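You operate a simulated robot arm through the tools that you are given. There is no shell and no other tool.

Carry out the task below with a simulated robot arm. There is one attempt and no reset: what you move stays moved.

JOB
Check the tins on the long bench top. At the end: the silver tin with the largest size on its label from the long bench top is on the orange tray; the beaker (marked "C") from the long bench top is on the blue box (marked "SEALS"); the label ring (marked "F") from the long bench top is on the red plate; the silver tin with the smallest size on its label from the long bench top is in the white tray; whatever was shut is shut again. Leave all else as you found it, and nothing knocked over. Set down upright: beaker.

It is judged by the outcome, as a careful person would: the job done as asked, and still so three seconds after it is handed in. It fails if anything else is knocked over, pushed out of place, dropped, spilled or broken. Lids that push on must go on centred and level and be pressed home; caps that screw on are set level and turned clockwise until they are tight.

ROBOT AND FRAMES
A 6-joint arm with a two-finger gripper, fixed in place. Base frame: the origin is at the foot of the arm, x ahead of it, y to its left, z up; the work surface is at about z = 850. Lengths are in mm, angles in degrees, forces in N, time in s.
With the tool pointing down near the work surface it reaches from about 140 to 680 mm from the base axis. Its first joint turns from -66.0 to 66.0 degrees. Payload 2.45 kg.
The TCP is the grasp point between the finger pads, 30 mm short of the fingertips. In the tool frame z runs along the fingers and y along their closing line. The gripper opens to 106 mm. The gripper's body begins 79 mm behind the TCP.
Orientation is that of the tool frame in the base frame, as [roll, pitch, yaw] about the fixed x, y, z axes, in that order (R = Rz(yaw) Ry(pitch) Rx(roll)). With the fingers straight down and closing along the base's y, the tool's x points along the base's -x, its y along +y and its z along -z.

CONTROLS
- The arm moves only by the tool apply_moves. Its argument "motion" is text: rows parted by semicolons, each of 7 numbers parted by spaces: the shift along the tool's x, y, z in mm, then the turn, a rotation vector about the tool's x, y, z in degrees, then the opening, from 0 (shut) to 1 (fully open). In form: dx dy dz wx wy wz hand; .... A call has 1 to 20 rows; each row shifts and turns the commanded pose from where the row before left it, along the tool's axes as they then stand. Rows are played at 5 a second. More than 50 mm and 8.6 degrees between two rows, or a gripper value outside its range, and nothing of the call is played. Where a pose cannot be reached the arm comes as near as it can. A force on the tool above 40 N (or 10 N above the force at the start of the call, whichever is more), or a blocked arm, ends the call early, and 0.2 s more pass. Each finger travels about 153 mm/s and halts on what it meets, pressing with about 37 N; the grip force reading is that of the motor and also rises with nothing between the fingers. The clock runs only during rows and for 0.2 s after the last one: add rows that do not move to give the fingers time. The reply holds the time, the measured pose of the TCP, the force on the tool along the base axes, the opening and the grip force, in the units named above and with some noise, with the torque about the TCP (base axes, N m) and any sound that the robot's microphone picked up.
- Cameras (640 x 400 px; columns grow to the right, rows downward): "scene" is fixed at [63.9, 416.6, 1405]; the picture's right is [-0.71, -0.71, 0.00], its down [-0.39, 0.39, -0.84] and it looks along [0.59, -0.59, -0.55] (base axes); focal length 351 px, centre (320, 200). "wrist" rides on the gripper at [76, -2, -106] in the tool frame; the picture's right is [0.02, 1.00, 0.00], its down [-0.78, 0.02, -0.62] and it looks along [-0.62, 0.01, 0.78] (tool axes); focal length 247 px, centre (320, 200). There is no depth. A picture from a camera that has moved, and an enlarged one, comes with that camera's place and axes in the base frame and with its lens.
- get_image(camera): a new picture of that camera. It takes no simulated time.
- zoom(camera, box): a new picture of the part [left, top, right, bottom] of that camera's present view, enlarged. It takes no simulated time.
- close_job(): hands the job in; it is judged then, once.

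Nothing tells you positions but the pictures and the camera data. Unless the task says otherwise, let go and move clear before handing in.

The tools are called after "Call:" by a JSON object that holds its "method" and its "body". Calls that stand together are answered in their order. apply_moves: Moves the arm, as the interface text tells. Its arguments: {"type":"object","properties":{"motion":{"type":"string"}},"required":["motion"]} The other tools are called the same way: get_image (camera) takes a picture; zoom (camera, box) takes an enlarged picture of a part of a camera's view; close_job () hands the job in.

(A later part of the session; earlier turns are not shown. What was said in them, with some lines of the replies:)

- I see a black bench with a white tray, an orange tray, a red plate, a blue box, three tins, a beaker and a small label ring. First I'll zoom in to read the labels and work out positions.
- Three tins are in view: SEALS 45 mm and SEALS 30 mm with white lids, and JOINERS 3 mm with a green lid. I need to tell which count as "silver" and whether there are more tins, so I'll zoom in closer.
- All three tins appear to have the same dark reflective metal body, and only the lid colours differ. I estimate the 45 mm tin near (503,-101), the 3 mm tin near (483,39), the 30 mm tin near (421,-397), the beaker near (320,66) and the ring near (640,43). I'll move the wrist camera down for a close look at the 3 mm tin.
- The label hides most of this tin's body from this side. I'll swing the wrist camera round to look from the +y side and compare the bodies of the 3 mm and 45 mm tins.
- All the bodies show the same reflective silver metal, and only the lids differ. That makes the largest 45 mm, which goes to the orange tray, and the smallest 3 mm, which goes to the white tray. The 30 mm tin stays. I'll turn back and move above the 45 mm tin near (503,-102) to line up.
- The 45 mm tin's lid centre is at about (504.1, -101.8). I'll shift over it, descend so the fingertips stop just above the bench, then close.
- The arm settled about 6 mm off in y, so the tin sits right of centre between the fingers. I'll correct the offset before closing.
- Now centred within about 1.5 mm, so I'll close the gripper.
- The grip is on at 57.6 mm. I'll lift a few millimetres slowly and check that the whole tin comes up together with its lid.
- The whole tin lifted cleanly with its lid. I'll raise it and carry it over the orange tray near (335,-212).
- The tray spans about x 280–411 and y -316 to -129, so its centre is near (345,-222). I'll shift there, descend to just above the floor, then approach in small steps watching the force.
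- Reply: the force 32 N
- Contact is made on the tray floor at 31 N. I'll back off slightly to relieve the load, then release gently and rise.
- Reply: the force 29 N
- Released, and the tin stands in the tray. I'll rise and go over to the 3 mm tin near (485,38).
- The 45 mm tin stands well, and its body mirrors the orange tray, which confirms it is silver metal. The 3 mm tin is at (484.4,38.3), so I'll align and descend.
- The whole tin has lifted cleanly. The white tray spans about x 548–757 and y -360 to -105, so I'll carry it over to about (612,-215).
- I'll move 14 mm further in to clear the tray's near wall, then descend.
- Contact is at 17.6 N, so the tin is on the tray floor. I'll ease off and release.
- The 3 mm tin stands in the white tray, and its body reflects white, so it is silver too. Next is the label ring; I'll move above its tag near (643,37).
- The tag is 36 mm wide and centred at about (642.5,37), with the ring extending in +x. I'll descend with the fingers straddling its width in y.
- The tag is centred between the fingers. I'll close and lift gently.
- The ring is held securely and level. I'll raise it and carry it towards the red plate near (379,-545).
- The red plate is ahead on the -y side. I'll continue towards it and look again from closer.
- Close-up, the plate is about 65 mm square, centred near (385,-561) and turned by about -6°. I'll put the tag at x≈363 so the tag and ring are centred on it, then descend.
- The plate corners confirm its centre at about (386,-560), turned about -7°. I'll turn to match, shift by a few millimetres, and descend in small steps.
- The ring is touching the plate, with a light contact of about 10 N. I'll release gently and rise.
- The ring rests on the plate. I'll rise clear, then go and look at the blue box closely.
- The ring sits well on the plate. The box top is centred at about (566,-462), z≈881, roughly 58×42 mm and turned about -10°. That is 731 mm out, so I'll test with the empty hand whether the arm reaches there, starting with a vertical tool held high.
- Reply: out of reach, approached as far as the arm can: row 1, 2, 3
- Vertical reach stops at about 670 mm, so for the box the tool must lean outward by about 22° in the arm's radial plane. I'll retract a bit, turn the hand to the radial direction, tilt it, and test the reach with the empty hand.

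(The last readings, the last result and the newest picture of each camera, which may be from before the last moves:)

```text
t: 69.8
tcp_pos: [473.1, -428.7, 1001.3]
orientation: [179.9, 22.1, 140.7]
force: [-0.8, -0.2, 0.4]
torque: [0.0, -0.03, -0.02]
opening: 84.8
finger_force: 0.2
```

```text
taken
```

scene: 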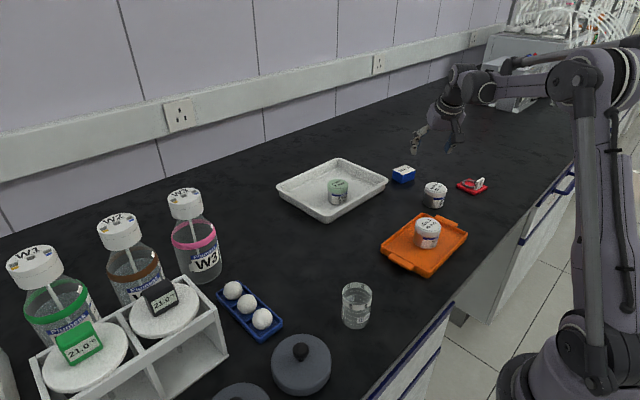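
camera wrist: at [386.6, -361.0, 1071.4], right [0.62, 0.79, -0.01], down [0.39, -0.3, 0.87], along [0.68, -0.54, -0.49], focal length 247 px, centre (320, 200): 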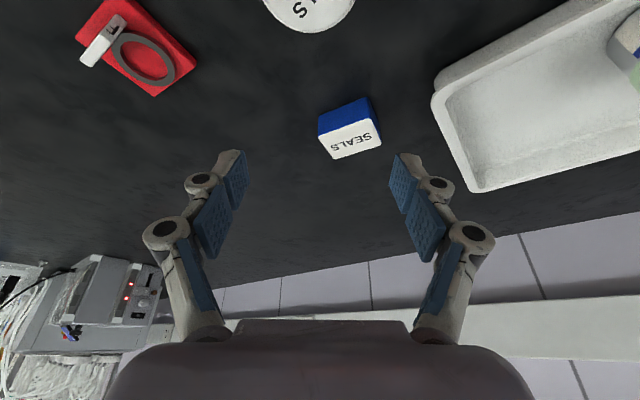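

The tilt worked. Now I'll test the reach to just above the box with the hand empty, keeping the fingertips well above its top.

Call:
{"method": "apply_moves", "body": {"motion": "-17.8 8.3 18.4 0 0 0 0.8; -17.8 8.3 18.4 0 0 0 0.8; -17.8 8.3 18.4 0 0 0 0.8; -17.8 8.2 18.3 0 0 0 0.8; 0 0 0 0 0 0 0.8; 0 0 0 0 0 0 0.8; 0 0 0 0 0 0 0.8; 0 0 0 0 0 0 0.8"}}

Call:
{"method": "get_image", "body": {"camera": "wrist"}}

Call:
{"method": "get_image", "body": {"camera": "scene"}}

```text
t: 71.6
tcp_pos: [567.9, -460.5, 959.3]
orientation: [179.9, 22.1, 140.7]
force: [-0.3, 0.2, 0.6]
torque: [0.0, 0.0, 0.02]
opening: 84.5
finger_force: 0.1
```

```text
taken
camera wrist: at [481.9, -393.3, 1029.1], right [0.62, 0.79, -0.01], down [0.39, -0.3, 0.87], along [0.68, -0.54, -0.49], focal length 247 px, centre (320, 200)
```

wrist: 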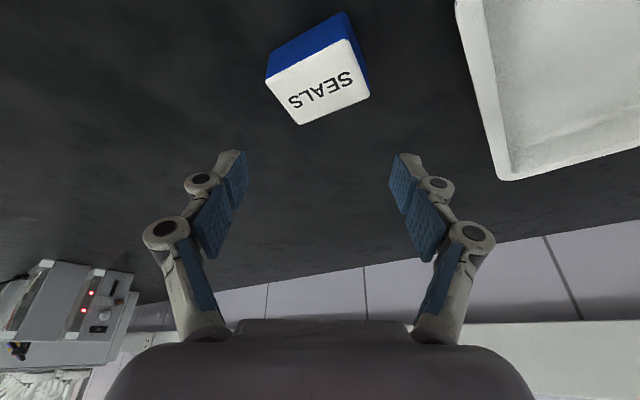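

```text
taken
```

scene: 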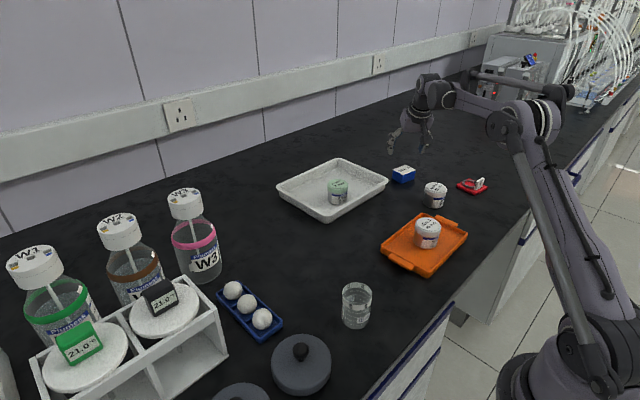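

Call:
{"method": "zoom", "body": {"camera": "wrist", "box": [240, 0, 400, 140]}}

```text
2.86 times, centred on (320, 70) of wrist
camera zoom: at [481.9, -393.3, 1029.1], right [0.62, 0.79, -0.01], down [0.39, -0.3, 0.87], along [0.68, -0.54, -0.49], focal length 706 px, centre (320, 571)
```

zoom: 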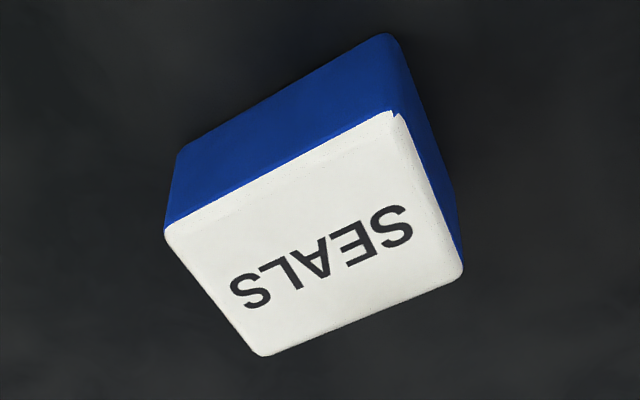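

Reachable. Two views agree that the box-top centre is at (566,-462.3). Now I'll raise, bring the tilted hand back inward, turn its lean to +x, and go above the beaker.

Call:
{"method": "apply_moves", "body": {"motion": "-11.3 0 -27.8 0 0 0 0.8; -11.3 0 -27.8 0 0 0 0.8; 33.6 14.8 -13.6 0 0 0 0.9; 33.6 14.8 -13.6 0 0 0 0.9; 33.6 14.8 -13.6 0 0 0 0.9; 33.6 14.8 -13.6 0 0 0 0.9; 33.6 14.8 -13.6 0 0 0 0.9; 33.6 14.8 -13.6 0 0 0 0.9; 33.6 14.8 -13.6 0 0 0 0.9; 33.6 14.8 -13.6 0 0 0 0.9; 33.6 14.8 -13.6 0 0 0 0.9; 0 0 0 -2.96 0 -7.28 0.9; 0 0 0 -2.96 0 -7.28 0.9; 0 0 0 -2.96 0 -7.28 0.9; 0 0 0 -2.96 0 -7.28 0.9; 0 0 0 -2.96 0 -7.28 0.9; 0 0 0 0 0 0 0.9; 0 0 0 0 0 0 0.9"}}

Call:
{"method": "get_image", "body": {"camera": "scene"}}

```text
t: 75.4
tcp_pos: [398.9, -153.5, 1020.6]
orientation: [180.0, 22.1, -179.9]
force: [-0.1, 0.0, -0.1]
torque: [0.02, 0.01, 0.0]
opening: 95.6
finger_force: 0.0
```

```text
taken
```

scene: 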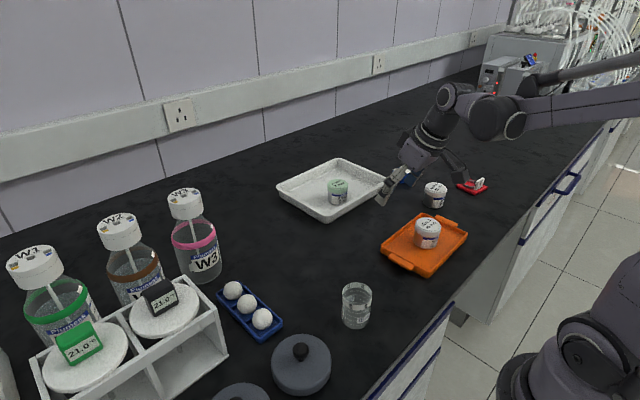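

Orientation is as planned. Now I'll go above the beaker near (322,63).

Call:
{"method": "apply_moves", "body": {"motion": "13.2 35.5 -1.95 0 0 0 0.9; 13.2 35.5 -1.95 0 0 0 0.9; 13.2 35.5 -1.95 0 0 0 0.9; 13.2 35.5 -1.95 0 0 0 0.9; 13.2 35.5 -1.95 0 0 0 0.9; 13.2 38.5 -1.95 0 0 0 0.9; 0 0 0 0 0 0 0.9; 0 0 0 0 0 0 0.9; 0 0 0 0 0 0 0.9; 0 0 0 0 0 0 0.9"}}

Call:
{"method": "get_image", "body": {"camera": "wrist"}}

Call:
{"method": "get_image", "body": {"camera": "scene"}}

```text
t: 77.6
tcp_pos: [321.4, 63.5, 999.2]
orientation: [180.0, 22.1, 180.0]
force: [0.3, 0.2, 0.3]
torque: [0.03, 0.01, -0.01]
opening: 95.5
finger_force: 0.2
```

```text
taken
camera wrist: at [211.6, 60.2, 1069.4], right [-0.02, 1.0, -0.01], down [0.49, 0.02, 0.87], along [0.87, 0.01, -0.49], focal length 247 px, centre (320, 200)
```

wrist: 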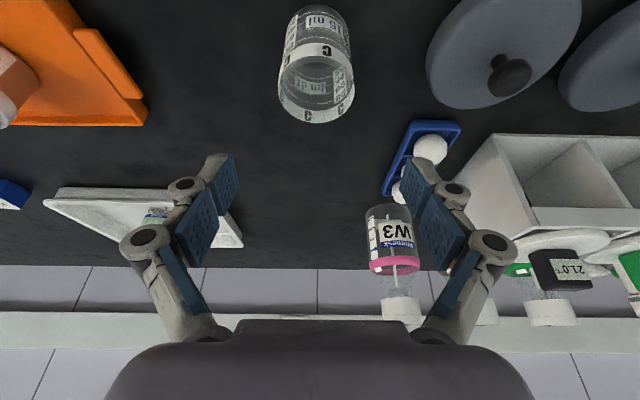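

```text
taken
```

scene: 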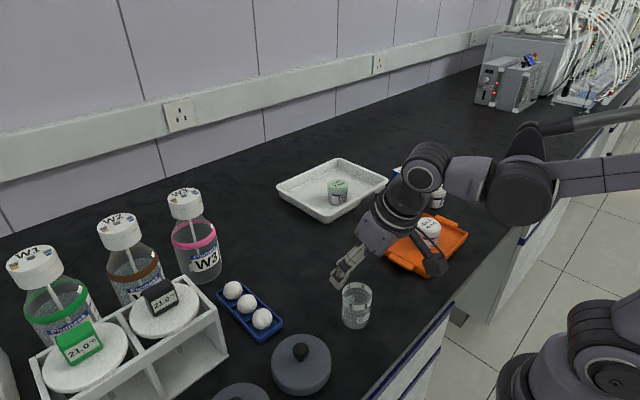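

Call:
{"method": "zoom", "body": {"camera": "wrist", "box": [250, 0, 390, 130]}}

```text
3.08 times, centred on (320, 65) of wrist
camera zoom: at [211.6, 60.2, 1069.4], right [-0.02, 1.0, -0.01], down [0.49, 0.02, 0.87], along [0.87, 0.01, -0.49], focal length 760 px, centre (320, 615)
```

zoom: 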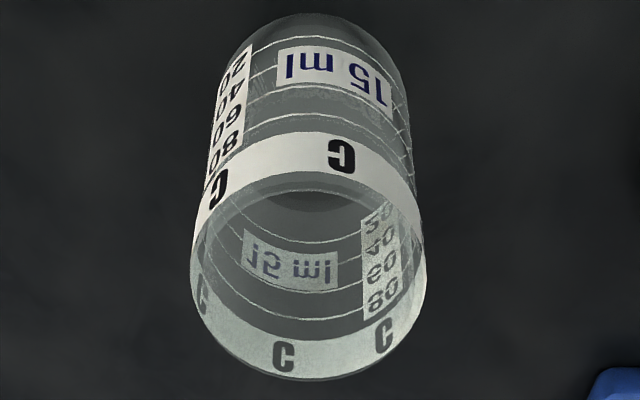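

The beaker, diameter about 52 mm, is at roughly (323,57.5) with its rim near z≈924. I'll descend partway with the fingers straddling it and re-measure.

Call:
{"method": "apply_moves", "body": {"motion": "6.9 -2 18.4 0 0 0 0.9; 6.9 -2 18.4 0 0 0 0.9; 6.9 -2 18.4 0 0 0 0.9; 0 0 0 0 0 0 0.9; 0 0 0 0 0 0 0.9; 0 0 0 0 0 0 0.9"}}

Call:
{"method": "get_image", "body": {"camera": "wrist"}}

Call:
{"method": "zoom", "body": {"camera": "wrist", "box": [220, 10, 420, 180]}}

Call:
{"method": "zoom", "body": {"camera": "scene", "box": [290, 200, 450, 340]}}

```text
t: 79.0
tcp_pos: [321.8, 57.3, 943.8]
orientation: [180.0, 22.1, -180.0]
force: [-0.8, 1.1, -0.5]
torque: [0.01, 0.02, -0.03]
opening: 95.3
finger_force: 0.1
```

```text
taken
camera wrist: at [211.7, 55.4, 1013.3], right [-0.02, 1.0, -0.01], down [0.49, 0.02, 0.87], along [0.87, 0.01, -0.49], focal length 247 px, centre (320, 200)
```

wrist: 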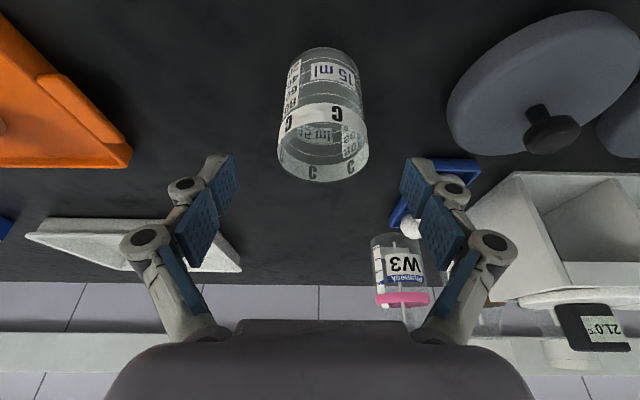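

```text
2.35 times, centred on (320, 95) of wrist
camera zoom: at [211.7, 55.4, 1013.3], right [-0.02, 1.0, -0.01], down [0.49, 0.02, 0.87], along [0.87, 0.01, -0.49], focal length 581 px, centre (320, 447)
```

zoom: 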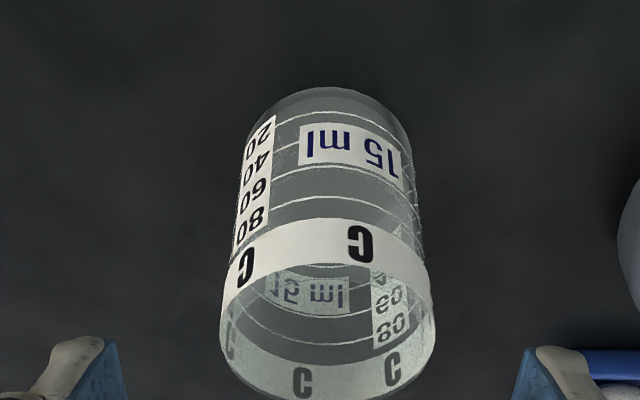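

```text
2.86 times, centred on (370, 270) of scene
camera zoom: at [63.9, 416.6, 1405.0], right [-0.71, -0.71, 0.0], down [-0.39, 0.39, -0.84], along [0.59, -0.59, -0.55], focal length 1004 px, centre (177, 0)
```

zoom: 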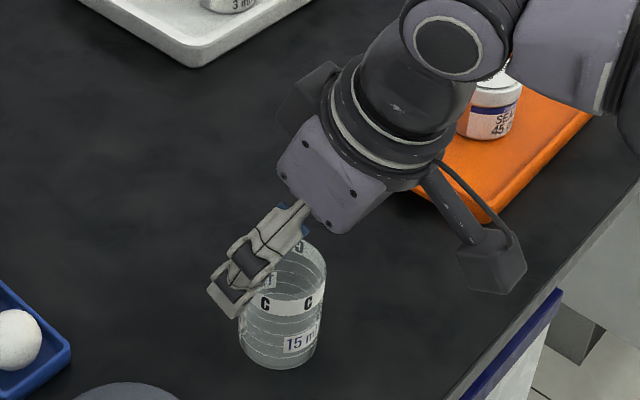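

The beaker is centred at about (321.5,57.5) and well aligned in y. I'll descend to grip height.

Call:
{"method": "apply_moves", "body": {"motion": "6.4 0 15.7 0 0 0 0.9; 6.4 0 15.7 0 0 0 0.9; 6.3 0.2 15.7 0 0 0 0.85; 0 0 0 0 0 0 0.8; 0 0 0 0 0 0 0.8; 0 0 0 0 0 0 0.8"}}

Call:
{"method": "get_image", "body": {"camera": "wrist"}}

Call:
{"method": "zoom", "body": {"camera": "wrist", "box": [200, 60, 440, 240]}}

Call:
{"method": "zoom", "body": {"camera": "scene", "box": [290, 230, 450, 350]}}

```text
t: 80.4
tcp_pos: [322.5, 59.3, 891.6]
orientation: [180.0, 22.1, -180.0]
force: [-0.1, -1.5, 0.3]
torque: [-0.02, -0.05, 0.01]
opening: 85.0
finger_force: 0.1
```

```text
taken
camera wrist: at [212.7, 56.0, 960.6], right [-0.02, 1.0, -0.01], down [0.49, 0.02, 0.87], along [0.87, 0.01, -0.49], focal length 247 px, centre (320, 200)
```

wrist: 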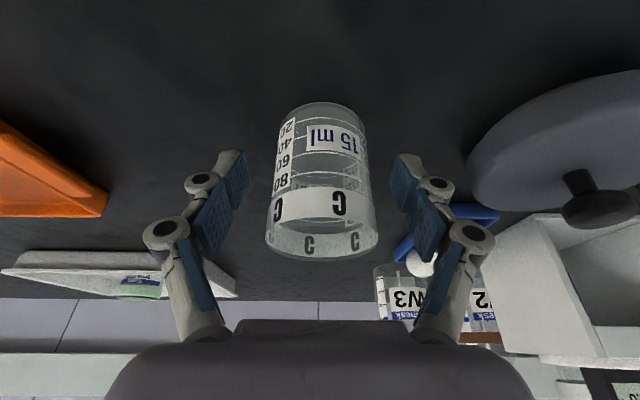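

```text
2.22 times, centred on (320, 150) of wrist
camera zoom: at [212.7, 56.0, 960.6], right [-0.02, 1.0, -0.01], down [0.49, 0.02, 0.87], along [0.87, 0.01, -0.49], focal length 549 px, centre (320, 311)
```

zoom: 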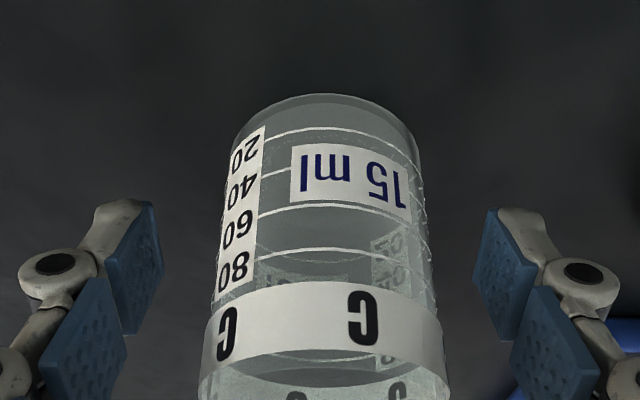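

```text
3.33 times, centred on (370, 290) of scene
camera zoom: at [63.9, 416.6, 1405.0], right [-0.71, -0.71, 0.0], down [-0.39, 0.39, -0.84], along [0.59, -0.59, -0.55], focal length 1171 px, centre (153, -100)
```

zoom: 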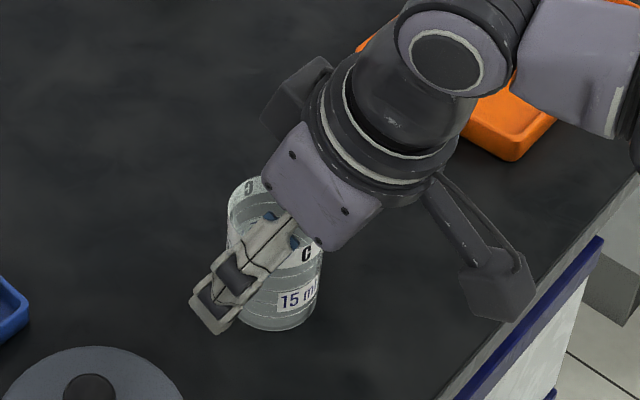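

The beaker is centred between the fingers. I'll close gently.

Call:
{"method": "apply_moves", "body": {"motion": "0 -0.5 0 0 0 0 0.7; 0 0 0 0 0 0 0.6; 0 0 0 0 0 0 0.52; 0 0 0 0 0 0 0.48; 0 0 0 0 0 0 0.47; 0 0 0 0 0 0 0.47"}}

Call:
{"method": "zoom", "body": {"camera": "wrist", "box": [200, 90, 440, 270]}}

Call:
{"method": "zoom", "body": {"camera": "scene", "box": [290, 230, 450, 350]}}

```text
t: 81.8
tcp_pos: [322.9, 57.9, 890.8]
orientation: [-180.0, 22.1, -180.0]
force: [-0.6, 1.1, -0.3]
torque: [0.04, 0.02, 0.0]
opening: 50.2
finger_force: 0.1
```

```text
2.22 times, centred on (320, 180) of wrist
camera zoom: at [212.6, 55.5, 960.6], right [-0.02, 1.0, -0.01], down [0.49, 0.02, 0.87], along [0.87, 0.01, -0.49], focal length 549 px, centre (320, 244)
```

zoom: 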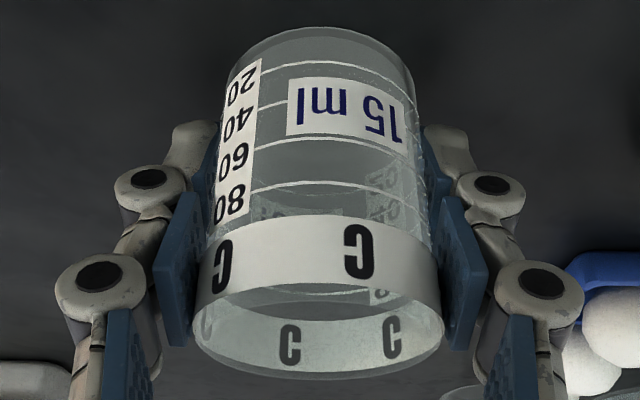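

```text
3.33 times, centred on (370, 290) of scene
camera zoom: at [63.9, 416.6, 1405.0], right [-0.71, -0.71, 0.0], down [-0.39, 0.39, -0.84], along [0.59, -0.59, -0.55], focal length 1171 px, centre (153, -100)
```

zoom: 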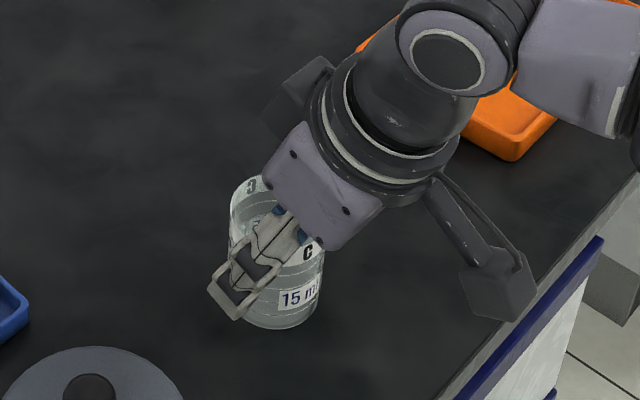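

Call:
{"method": "apply_moves", "body": {"motion": "0 0 0 0 0 0 0.455; 0 0 0 0 0 0 0.44; 0 0 0 0 0 0 0.44; 0 0 0 0 0 0 0.44"}}

```text
t: 82.8
tcp_pos: [321.9, 57.6, 890.6]
orientation: [-180.0, 22.0, 180.0]
force: [-1.1, 0.7, 5.1]
torque: [0.1, 0.0, 0.05]
opening: 48.8
finger_force: 37.3
```

Gripped at 48.8 mm. I'll lift a little and check that the beaker stays upright.

Call:
{"method": "apply_moves", "body": {"motion": "-0.75 0 -1.85 0 0 0 0.42; -1.5 0 -3.7 0 0 0 0.42; -1.9 0 -4.6 0 0 0 0.42; -3 0 -7.4 0 0 0 0.42; 0 0 0 0 0 0 0.42; 0 0 0 0 0 0 0.42; 0 0 0 0 0 0 0.42"}}

Call:
{"method": "zoom", "body": {"camera": "wrist", "box": [200, 90, 440, 270]}}

Call:
{"method": "zoom", "body": {"camera": "scene", "box": [310, 240, 410, 340]}}

```text
t: 84.4
tcp_pos: [322.0, 57.8, 909.4]
orientation: [180.0, 22.1, -180.0]
force: [-1.2, 0.9, -0.9]
torque: [0.01, 0.02, 0.03]
opening: 48.2
finger_force: 36.5
```

```text
2.22 times, centred on (320, 180) of wrist
camera zoom: at [212.8, 55.4, 978.5], right [-0.02, 1.0, -0.01], down [0.49, 0.02, 0.87], along [0.87, 0.01, -0.49], focal length 549 px, centre (320, 244)
```

zoom: 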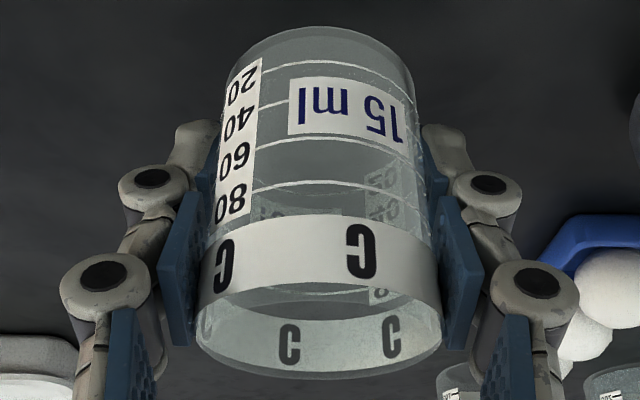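

```text
4.00 times, centred on (360, 290) of scene
camera zoom: at [63.9, 416.6, 1405.0], right [-0.71, -0.71, 0.0], down [-0.39, 0.39, -0.84], along [0.59, -0.59, -0.55], focal length 1405 px, centre (160, -160)
```

zoom: 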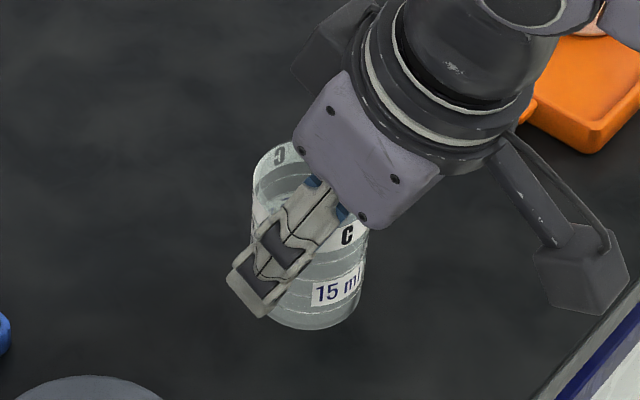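

The beaker is lifted and upright. I'll carry it up and inward, then rotate the lean toward the box direction.

Call:
{"method": "apply_moves", "body": {"motion": "-4 0 -10 0 0 0 0.42; -8.5 0 -20.8 0 0 0 0.42; -8.5 0 -20.8 0 0 0 0.42; -8.5 0 -20.8 0 0 0 0.42; -4.4 0 -11 0 0 0 0.42; -4.6 -12.2 1.9 0 0 0 0.42; -9.27 -24.4 3.77 0 0 0 0.42; -9.27 -24.4 3.77 0 0 0 0.42; -9.27 -24.4 3.77 0 0 0 0.42; -9.27 -24.4 3.77 0 0 0 0.42; -9.27 -24.4 3.77 0 0 0 0.42; -9.27 -24.4 3.77 0 0 0 0.42; -9.27 -24.4 3.77 0 0 0 0.42; -9.27 -24.4 3.77 0 0 0 0.42; -4.6 -12.2 1.9 0 0 0 0.42; 0 0 0 0 0 0 0.42; 0 0 0 0 0 0 0.42"}}

Call:
{"method": "get_image", "body": {"camera": "scene"}}

Call:
{"method": "get_image", "body": {"camera": "wrist"}}

```text
t: 88.0
tcp_pos: [414.4, -163.0, 998.7]
orientation: [-179.9, 22.0, -180.0]
force: [0.5, 0.4, -0.8]
torque: [-0.01, -0.02, -0.05]
opening: 48.2
finger_force: 36.6
```

```text
taken
```

scene: 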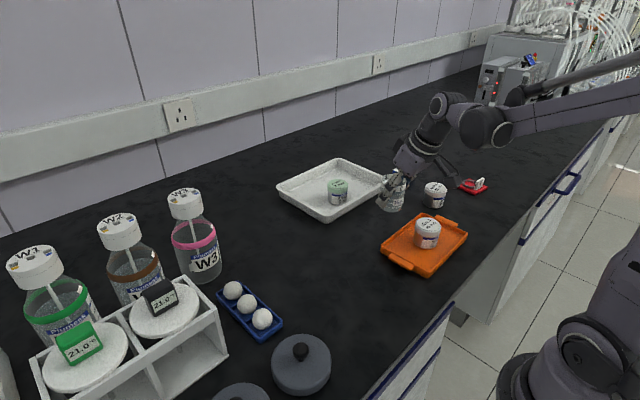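

```text
taken
camera wrist: at [303.7, -165.7, 1068.2], right [-0.02, 1.0, -0.01], down [0.49, 0.02, 0.87], along [0.87, 0.01, -0.49], focal length 247 px, centre (320, 200)
```

wrist: 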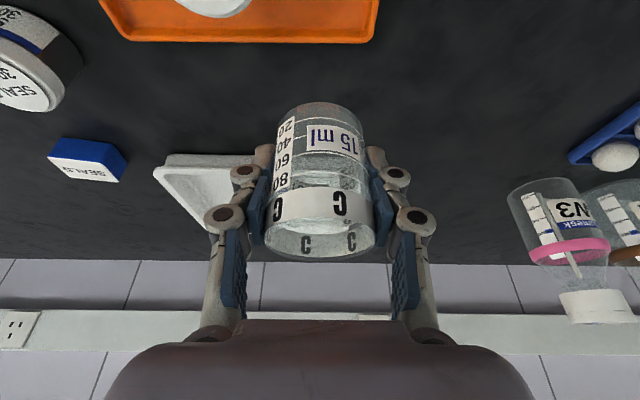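

The beaker is still upright in the grip. I'll rotate the lean toward the box and carry it outward, high above everything.

Call:
{"method": "apply_moves", "body": {"motion": "0 0 0 2.463 0 6.07 0.42; 0 0 0 2.463 0 6.07 0.42; 0 0 0 2.463 0 6.07 0.42; 0 0 0 2.463 0 6.07 0.42; 0 0 0 2.463 0 6.07 0.42; 0 0 0 2.463 0 6.07 0.42; -12 -5.6 4.9 0 0 0 0.42; -23.9 -11.2 9.7 0 0 0 0.42; -23.9 -11.2 9.7 0 0 0 0.42; -23.9 -11.2 9.7 0 0 0 0.42; -23.9 -11.2 9.7 0 0 0 0.42; -23.9 -11.2 9.7 0 0 0 0.42; -23.9 -11.2 9.7 0 0 0 0.42; -23.9 -11.2 9.7 0 0 0 0.42; -23.9 -11.2 9.7 0 0 0 0.42; 0 0 0 0 0 0 0.42; 0 0 0 0 0 0 0.42"}}

Call:
{"method": "get_image", "body": {"camera": "scene"}}

Call:
{"method": "get_image", "body": {"camera": "wrist"}}

```text
t: 91.6
tcp_pos: [522.7, -374.5, 1000.8]
orientation: [179.9, 22.1, 140.7]
force: [0.0, 0.3, -0.2]
torque: [0.0, 0.0, -0.03]
opening: 48.3
finger_force: 36.8
```

```text
taken
```

scene: 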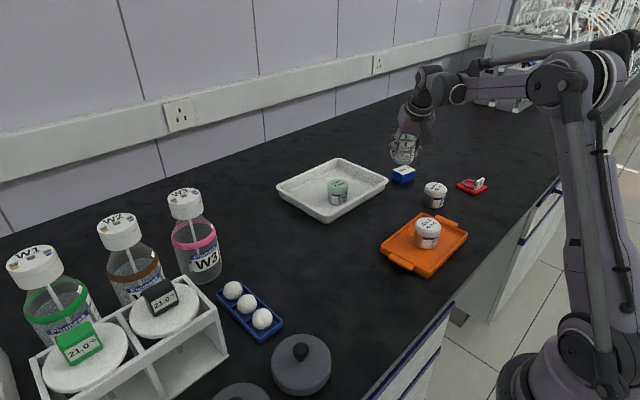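

```text
taken
camera wrist: at [436.4, -307.0, 1068.6], right [0.62, 0.79, -0.01], down [0.39, -0.3, 0.87], along [0.68, -0.54, -0.49], focal length 247 px, centre (320, 200)
```

wrist: 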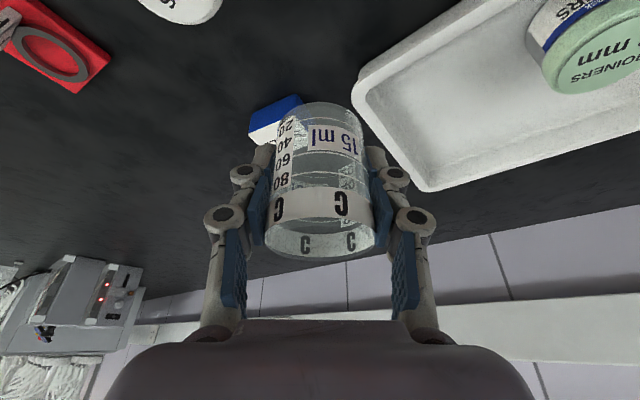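

Call:
{"method": "apply_moves", "body": {"motion": "-8.2 -4 3.4 0 0 0 0.42; -16.5 -8.1 6.7 0 0 0 0.42; -16.5 -8.1 6.7 0 0 0 0.42; -16.5 -8.1 6.7 0 0 0 0.42; -16.5 -8.1 6.7 0 0 0 0.42; -8.4 -4.1 3.3 0 0 0 0.42; 0 0 0 0 0 0 0.42; 0 0 0 0 0 0 0.42; 0 0 0 0 0 0 0.42"}}

Call:
{"method": "get_image", "body": {"camera": "wrist"}}

Call:
{"method": "zoom", "body": {"camera": "scene", "box": [360, 100, 460, 200]}}

```text
t: 93.6
tcp_pos: [564.4, -462.9, 999.2]
orientation: [180.0, 22.2, 140.6]
force: [0.2, 0.6, -1.1]
torque: [-0.03, 0.02, 0.05]
opening: 47.9
finger_force: 37.5
```

```text
taken
camera wrist: at [478.8, -395.8, 1068.7], right [0.62, 0.79, -0.01], down [0.39, -0.3, 0.87], along [0.68, -0.54, -0.49], focal length 247 px, centre (320, 200)
```

wrist: 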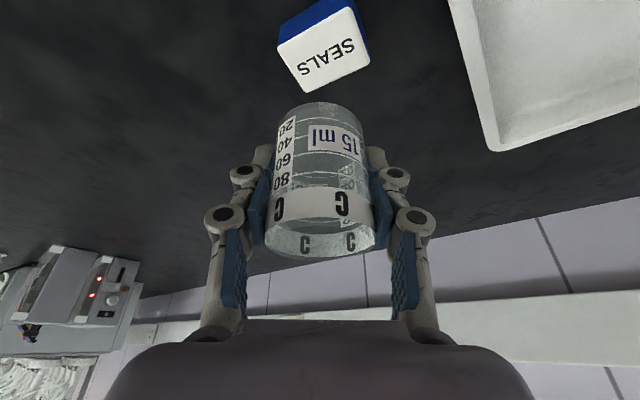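

```text
4.00 times, centred on (410, 150) of scene
camera zoom: at [63.9, 416.6, 1405.0], right [-0.71, -0.71, 0.0], down [-0.39, 0.39, -0.84], along [0.59, -0.59, -0.55], focal length 1405 px, centre (-40, 400)
```

zoom: 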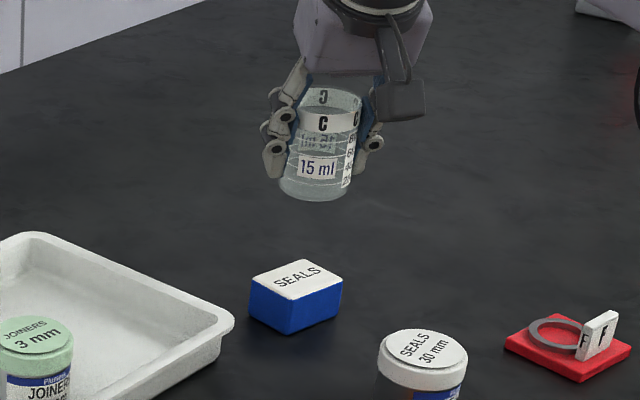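

Call:
{"method": "zoom", "body": {"camera": "wrist", "box": [240, 0, 400, 110]}}

Call:
{"method": "zoom", "body": {"camera": "wrist", "box": [240, 90, 400, 270]}}

Call:
{"method": "zoom", "body": {"camera": "scene", "box": [385, 110, 435, 190]}}

```text
3.64 times, centred on (320, 55) of wrist
camera zoom: at [478.8, -395.8, 1068.7], right [0.62, 0.79, -0.01], down [0.39, -0.3, 0.87], along [0.68, -0.54, -0.49], focal length 898 px, centre (320, 727)
```

zoom: 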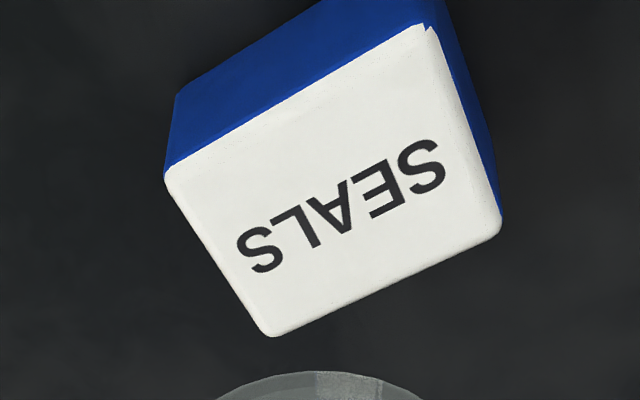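

```text
2.22 times, centred on (320, 180) of wrist
camera zoom: at [478.8, -395.8, 1068.7], right [0.62, 0.79, -0.01], down [0.39, -0.3, 0.87], along [0.68, -0.54, -0.49], focal length 549 px, centre (320, 244)
```

zoom: 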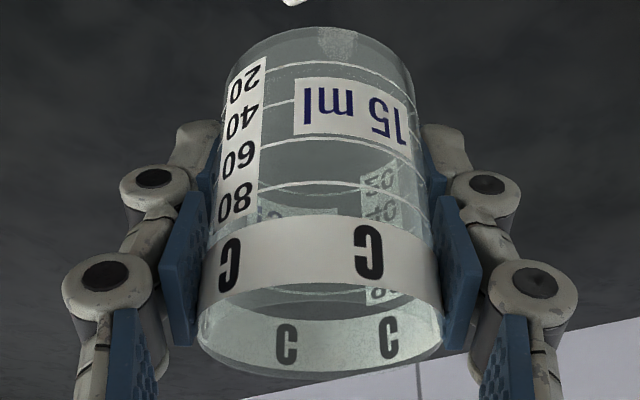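

```text
5.00 times, centred on (410, 150) of scene
camera zoom: at [63.9, 416.6, 1405.0], right [-0.71, -0.71, 0.0], down [-0.39, 0.39, -0.84], along [0.59, -0.59, -0.55], focal length 1757 px, centre (-130, 450)
```

zoom: 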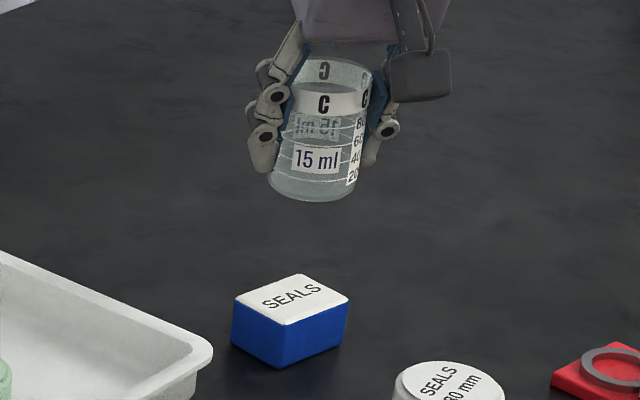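

The beaker is above the box, and I've re-derived the box centre as (565.6,-462.4). I'll descend to just above the top and check the alignment from both cameras.

Call:
{"method": "apply_moves", "body": {"motion": "5.4 0.3 13.7 0 0 0 0.42; 5.4 0.3 13.7 0 0 0 0.42; 5.4 0.3 13.7 0 0 0 0.42; 5.4 0.3 13.8 0 0 0 0.42; 0 0 0 0 0 0 0.42; 0 0 0 0 0 0 0.42; 0 0 0 0 0 0 0.42"}}

Call:
{"method": "zoom", "body": {"camera": "wrist", "box": [240, 50, 400, 190]}}

Call:
{"method": "zoom", "body": {"camera": "scene", "box": [380, 130, 430, 195]}}

Call:
{"method": "get_image", "body": {"camera": "wrist"}}

```text
t: 95.2
tcp_pos: [566.4, -463.0, 940.1]
orientation: [-179.9, 22.1, 140.6]
force: [-0.4, 0.0, -1.2]
torque: [0.01, 0.02, -0.03]
opening: 47.8
finger_force: 36.7
```

```text
2.86 times, centred on (320, 120) of wrist
camera zoom: at [481.2, -395.6, 1009.8], right [0.62, 0.79, -0.01], down [0.39, -0.3, 0.87], along [0.68, -0.54, -0.49], focal length 706 px, centre (320, 429)
```

zoom: 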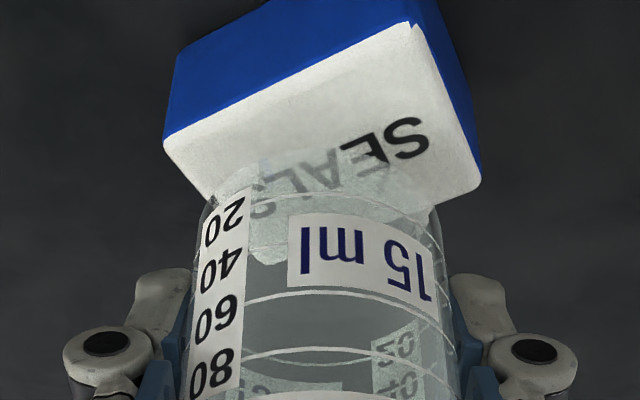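

```text
6.15 times, centred on (405, 162) of scene
camera zoom: at [63.9, 416.6, 1405.0], right [-0.71, -0.71, 0.0], down [-0.39, 0.39, -0.84], along [0.59, -0.59, -0.55], focal length 2162 px, centre (-203, 431)
```

zoom: 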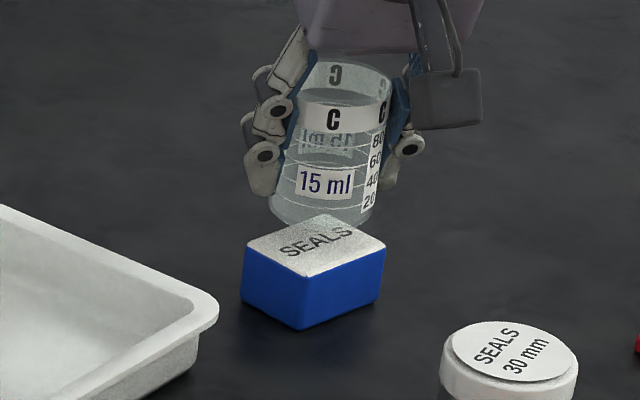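

```text
taken
camera wrist: at [481.2, -395.6, 1009.8], right [0.62, 0.79, -0.01], down [0.39, -0.3, 0.87], along [0.68, -0.54, -0.49], focal length 247 px, centre (320, 200)
```

wrist: 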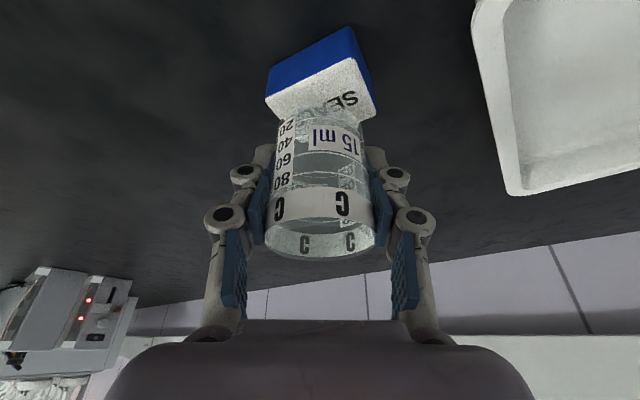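

Call:
{"method": "zoom", "body": {"camera": "scene", "box": [392, 140, 422, 180]}}

```text
10.00 times, centred on (407, 160) of scene
camera zoom: at [63.9, 416.6, 1405.0], right [-0.71, -0.71, 0.0], down [-0.39, 0.39, -0.84], along [0.59, -0.59, -0.55], focal length 3514 px, centre (-550, 600)
```

zoom: 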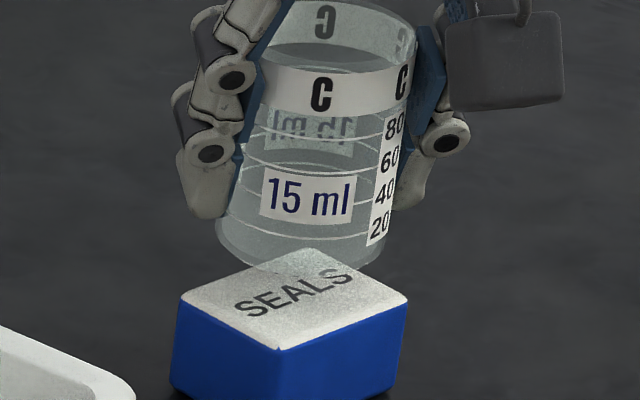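

Alignment looks good, within a few millimetres. I'll shift about 2 mm inward to split the estimates and descend most of the remaining gap.

Call:
{"method": "apply_moves", "body": {"motion": "1.9 0 -0.75 0 0 0 0.42; 1.5 0 3.7 0 0 0 0.42; 1.5 0 3.7 0 0 0 0.42; 1.5 0 3.7 0 0 0 0.42; 0 0 0 0 0 0 0.42; 0 0 0 0 0 0 0.42; 0 0 0 0 0 0 0.42"}}

Call:
{"method": "zoom", "body": {"camera": "scene", "box": [392, 140, 422, 190]}}

Call:
{"method": "zoom", "body": {"camera": "wrist", "box": [240, 60, 400, 200]}}

```text
t: 96.8
tcp_pos: [564.1, -460.2, 928.8]
orientation: [180.0, 22.1, 140.8]
force: [1.0, 0.0, -0.5]
torque: [-0.01, -0.03, 0.03]
opening: 47.7
finger_force: 37.0
```

```text
8.00 times, centred on (407, 165) of scene
camera zoom: at [63.9, 416.6, 1405.0], right [-0.71, -0.71, 0.0], down [-0.39, 0.39, -0.84], along [0.59, -0.59, -0.55], focal length 2811 px, centre (-376, 480)
```

zoom: 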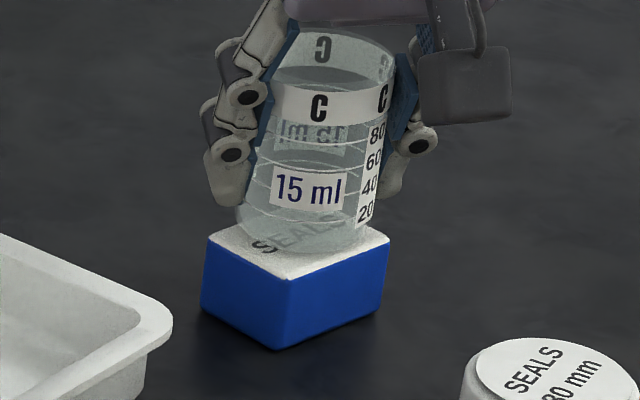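

```text
2.86 times, centred on (320, 130) of wrist
camera zoom: at [478.8, -393.6, 997.9], right [0.62, 0.79, -0.01], down [0.39, -0.3, 0.87], along [0.68, -0.54, -0.49], focal length 706 px, centre (320, 400)
```

zoom: 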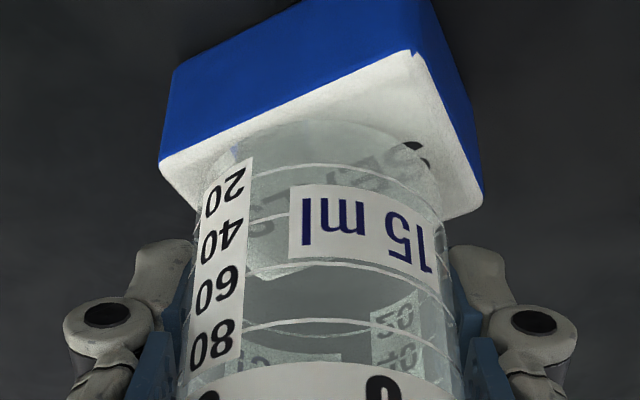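

From the scene view the beaker base is now centred over the box. I'll make the final descent in small steps, watching the force.

Call:
{"method": "apply_moves", "body": {"motion": "0.56 0 1.4 0 0 0 0.42; 0.56 0 1.4 0 0 0 0.42; 0.38 0 0.93 0 0 0 0.42; 0 0 0 0 0 0 0.42; 0 0 0 0 0 0 0.42"}}

```text
t: 98.0
tcp_pos: [564.6, -460.7, 925.4]
orientation: [-180.0, 22.2, 140.6]
force: [1.3, -1.1, 29.8]
torque: [-0.05, -0.13, 0.21]
opening: 47.7
finger_force: 37.2
```

Contact is made, with 29.8 N up and only a small torque, so it is flat. I'll ease off slightly and check.

Call:
{"method": "apply_moves", "body": {"motion": "-0.26 0 -0.65 0 0 0 0.42; 0 0 0 0 0 0 0.42; 0 0 0 0 0 0 0.42"}}

Call:
{"method": "zoom", "body": {"camera": "scene", "box": [392, 140, 422, 190]}}

Call:
{"method": "zoom", "body": {"camera": "wrist", "box": [240, 60, 400, 200]}}

```text
t: 98.8
tcp_pos: [564.3, -461.2, 926.2]
orientation: [179.8, 22.2, 140.6]
force: [0.4, 0.6, 28.1]
torque: [-0.07, -0.09, -0.02]
opening: 47.6
finger_force: 37.0
```

```text
8.00 times, centred on (407, 165) of scene
camera zoom: at [63.4, 417.0, 1404.9], right [-0.71, -0.71, 0.0], down [-0.39, 0.39, -0.84], along [0.59, -0.59, -0.55], focal length 2811 px, centre (-376, 480)
```

zoom: 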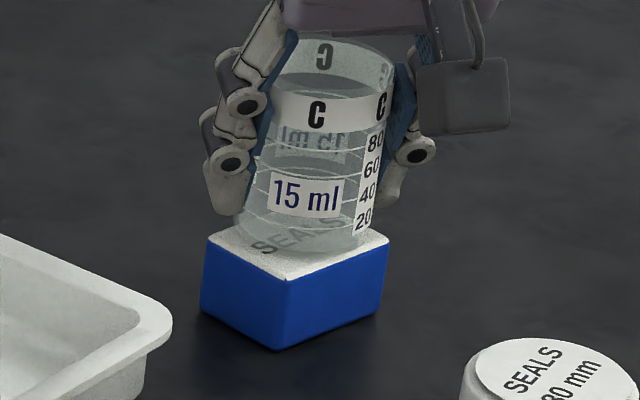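

```text
2.86 times, centred on (320, 130) of wrist
camera zoom: at [478.3, -393.2, 994.3], right [0.62, 0.79, -0.01], down [0.39, -0.3, 0.87], along [0.68, -0.54, -0.49], focal length 706 px, centre (320, 400)
```

zoom: 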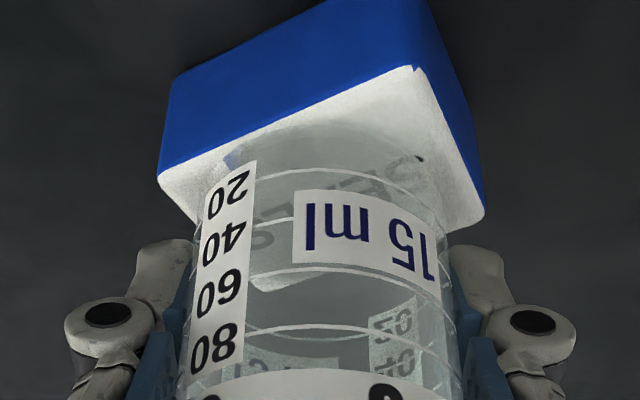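

Call:
{"method": "apply_moves", "body": {"motion": "-0.3 0 -0.74 0 0 0 0.42; 0 0 0 0 0 0 0.42; 0 0 0 0 0 0 0.42"}}

```text
t: 99.6
tcp_pos: [564.8, -461.7, 925.7]
orientation: [-179.9, 22.1, 140.8]
force: [-1.4, -0.9, 20.3]
torque: [-0.1, -0.04, 0.0]
opening: 47.3
finger_force: 37.1
```

Call:
{"method": "apply_moves", "body": {"motion": "-0.23 0 -0.56 0 0 0 0.42; 0 0 0 0 0 0 0.42; 0 0 0 0 0 0 0.42"}}

```text
t: 100.4
tcp_pos: [564.4, -459.4, 924.5]
orientation: [179.9, 22.1, 140.7]
force: [-0.2, 1.0, -0.5]
torque: [0.0, 0.0, -0.01]
opening: 47.1
finger_force: 37.1
```

Force is back to about zero, so the beaker is just resting. I'll nudge it 0.3 mm down and release slowly.

Call:
{"method": "apply_moves", "body": {"motion": "0.13 0 0.33 0 0 0 0.42; 0 0 0 0 0 0 0.44; 0 0 0 0 0 0 0.47; 0 0 0 0 0 0 0.49; 0 0 0 0 0 0 0.52; 0 0 0 0 0 0 0.56; 0 0 0 0 0 0 0.6; 0 0 0 0 0 0 0.6"}}

Call:
{"method": "zoom", "body": {"camera": "scene", "box": [392, 140, 422, 190]}}

Call:
{"method": "get_image", "body": {"camera": "wrist"}}

```text
t: 102.2
tcp_pos: [564.9, -461.8, 926.3]
orientation: [180.0, 22.1, 140.8]
force: [-0.5, 0.3, -0.3]
torque: [0.01, -0.02, 0.03]
opening: 63.7
finger_force: 0.0
```

```text
8.00 times, centred on (407, 165) of scene
camera zoom: at [63.9, 416.6, 1405.0], right [-0.71, -0.71, 0.0], down [-0.39, 0.39, -0.84], along [0.59, -0.59, -0.55], focal length 2811 px, centre (-376, 480)
```

zoom: 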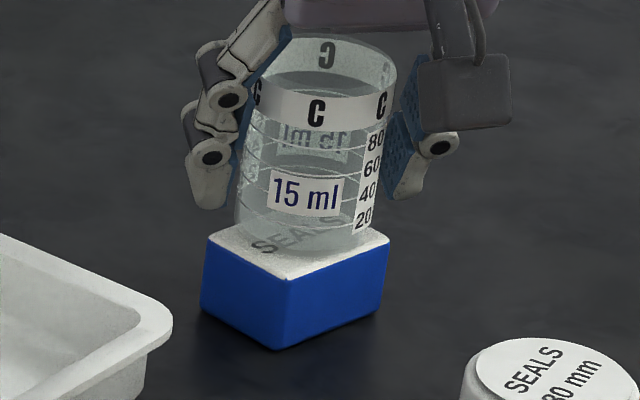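

```text
taken
camera wrist: at [478.5, -393.7, 995.3], right [0.62, 0.79, -0.01], down [0.39, -0.3, 0.87], along [0.68, -0.54, -0.49], focal length 247 px, centre (320, 200)
```

wrist: 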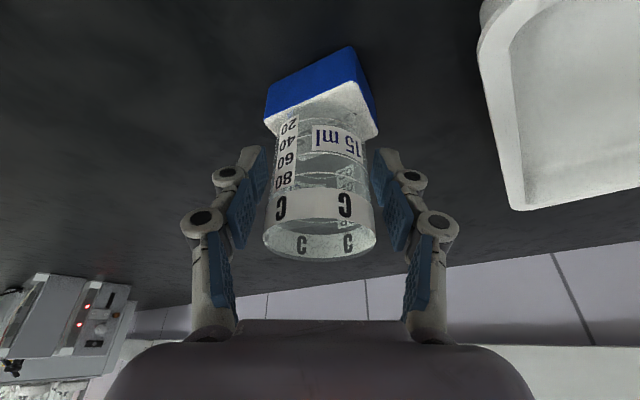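

The beaker stands upright on the box. I'll open a bit more and withdraw along the tool axis, up and inward.

Call:
{"method": "apply_moves", "body": {"motion": "0 0 0 0 0 0 0.66; 0 0 0 0 0 0 0.72; 0 0 0 0 0 0 0.75; 0 0 -8 0 0 0 0.75; 0 0 -15 0 0 0 0.75; 0 0 -25 0 0 0 0.75; 0 0 -30 0 0 0 0.75; 0 0 -30 0 0 0 0.75; 0 0 -15 0 0 0 0.75; 0 0 0 0 0 0 0.75; 0 0 0 0 0 0 0.75"}}

Call:
{"method": "get_image", "body": {"camera": "wrist"}}

Call:
{"method": "zoom", "body": {"camera": "scene", "box": [380, 130, 440, 195]}}

Call:
{"method": "get_image", "body": {"camera": "scene"}}

```text
t: 104.6
tcp_pos: [530.6, -431.2, 1042.3]
orientation: [-179.9, 22.1, 140.8]
force: [-0.4, 0.0, 0.7]
torque: [0.0, -0.02, -0.02]
opening: 79.2
finger_force: 0.1
```

```text
taken
camera wrist: at [444.6, -364.2, 1110.5], right [0.62, 0.79, -0.01], down [0.39, -0.3, 0.87], along [0.68, -0.54, -0.49], focal length 247 px, centre (320, 200)
```

wrist: 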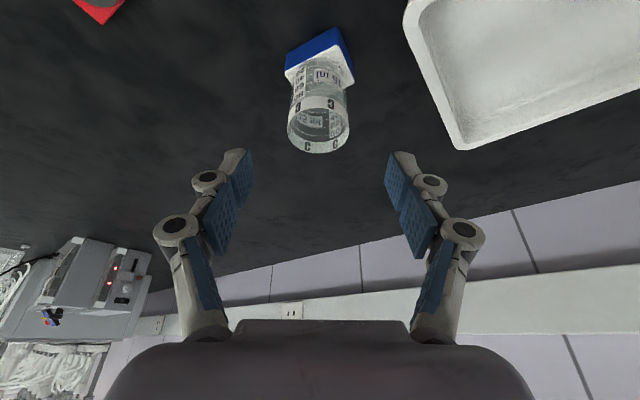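

```text
6.15 times, centred on (410, 162) of scene
camera zoom: at [63.9, 416.6, 1405.0], right [-0.71, -0.71, 0.0], down [-0.39, 0.39, -0.84], along [0.59, -0.59, -0.55], focal length 2162 px, centre (-234, 431)
```

zoom: 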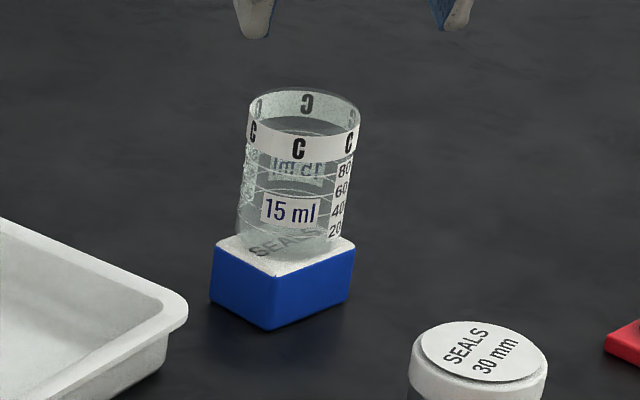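

```text
taken
```

scene: 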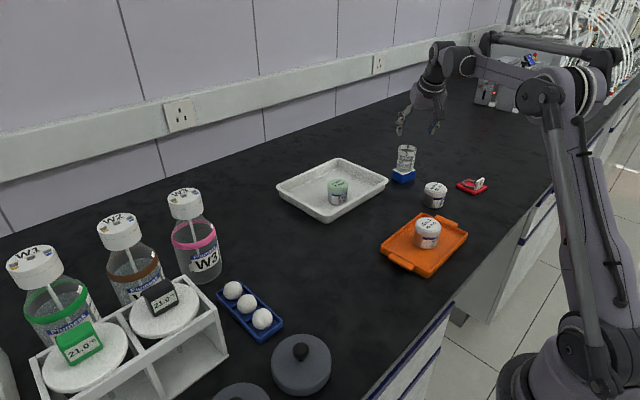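

The beaker is upright and centred on the box. I'll withdraw the arm to a clear place and check the final state.

Call:
{"method": "apply_moves", "body": {"motion": "14 5 -10 0 0 0 0.75; 28.9 10.6 -20.4 0 0 0 0.8; 28.9 10.6 -20.4 0 0 0 0.9; 28.9 10.6 -20.4 0 0 0 1; 28.9 10.6 -20.4 0 0 0 1; 15 5.5 -10 0 0 0 1; 0 0 0 0 7.33 0 1; 0 0 0 0 7.33 0 1; 0 0 0 0 7.34 0 1; 0 0 0 0 0 0 1; 0 0 0 0 0 0 1; 0 0 0 0 0 0 1"}}

Call:
{"method": "get_image", "body": {"camera": "scene"}}

Call:
{"method": "get_image", "body": {"camera": "wrist"}}

Call:
{"method": "zoom", "body": {"camera": "scene", "box": [370, 130, 510, 280]}}

Call:
{"method": "zoom", "body": {"camera": "scene", "box": [260, 140, 400, 240]}}

```text
t: 107.2
tcp_pos: [427.6, -281.8, 1081.0]
orientation: [-180.0, 0.1, 140.7]
force: [0.1, -1.0, -0.7]
torque: [-0.02, 0.01, -0.01]
opening: 106.1
finger_force: 0.1
```

```text
taken
```

scene: 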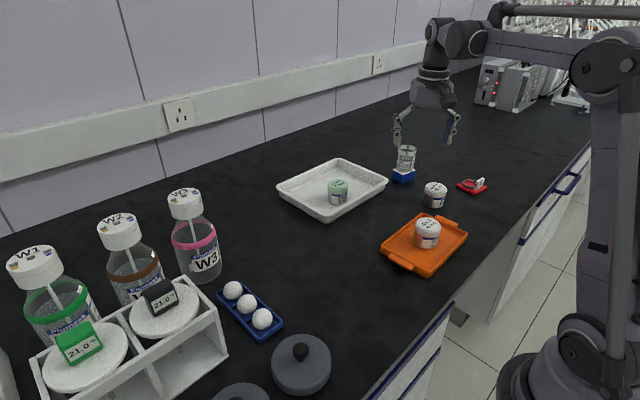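

```text
taken
camera wrist: at [368.6, -236.7, 1186.4], right [0.62, 0.79, 0.0], down [0.62, -0.48, 0.62], along [0.49, -0.38, -0.78], focal length 247 px, centre (320, 200)
```

wrist: 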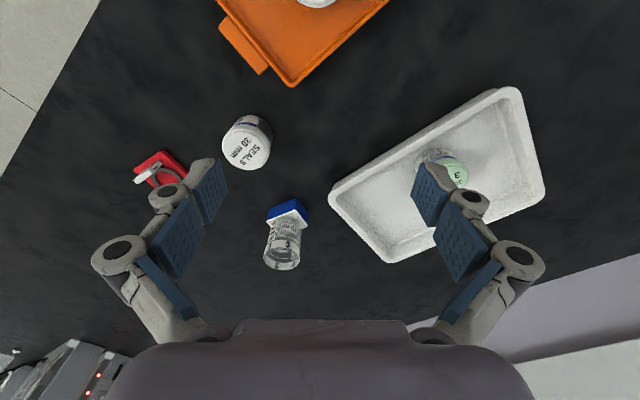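

```text
2.67 times, centred on (440, 205) of scene
camera zoom: at [63.9, 416.6, 1405.0], right [-0.71, -0.71, 0.0], down [-0.39, 0.39, -0.84], along [0.59, -0.59, -0.55], focal length 937 px, centre (0, 187)
```

zoom: 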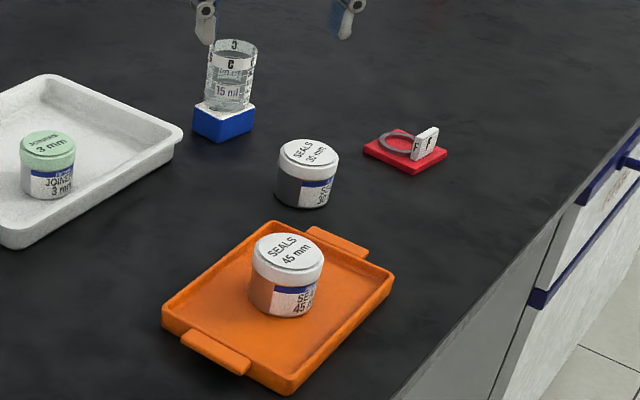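

```text
4.00 times, centred on (330, 190) of scene
camera zoom: at [63.9, 416.6, 1405.0], right [-0.71, -0.71, 0.0], down [-0.39, 0.39, -0.84], along [0.59, -0.59, -0.55], focal length 1405 px, centre (280, 240)
```

zoom: 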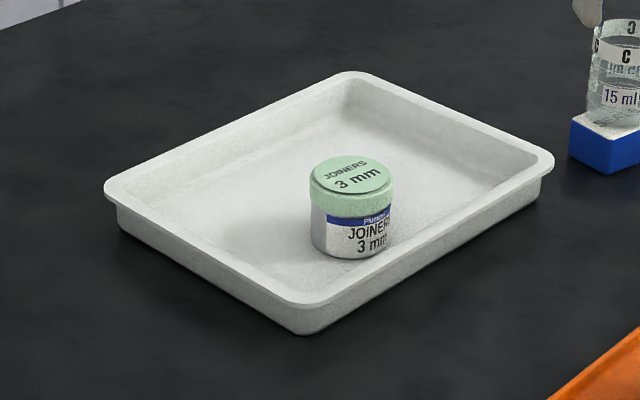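

Everything is in place. The silver 45 mm tin is on the orange tray and the silver 3 mm tin is in the white tray, both with lids on. The beaker stands upright on the SEALS box, the F ring is on the red plate, and nothing else has moved. The arm is clear, so I'm handing in.

Call:
{"method": "close_job", "body": {}}

```text
The job is handed in.
```

The job is handed in. In my last pictures everything stood in place and nothing was knocked over:

| Item | Where it is now |
|---|---|
| Silver tin, 45 mm (largest) | On the orange tray, lid on |
| Silver tin, 3 mm (smallest) | In the white tray, lid on |
| Beaker "C" | Upright and centred on the blue SEALS box |
| Label ring "F" | On the red plate |

**Which tins count as silver:** I took "silver" to mean the metal body. All three tins have the same silver body, and only the lid colours differ. That makes the green-lidded JOINERS 3 mm tin the smallest, so I moved it and left the 30 mm tin alone. If you meant only the white-lidded tins, the smallest would have been the 30 mm one.

I didn't open anything, so there was nothing to shut again. The gripper was open and clear before I handed in.
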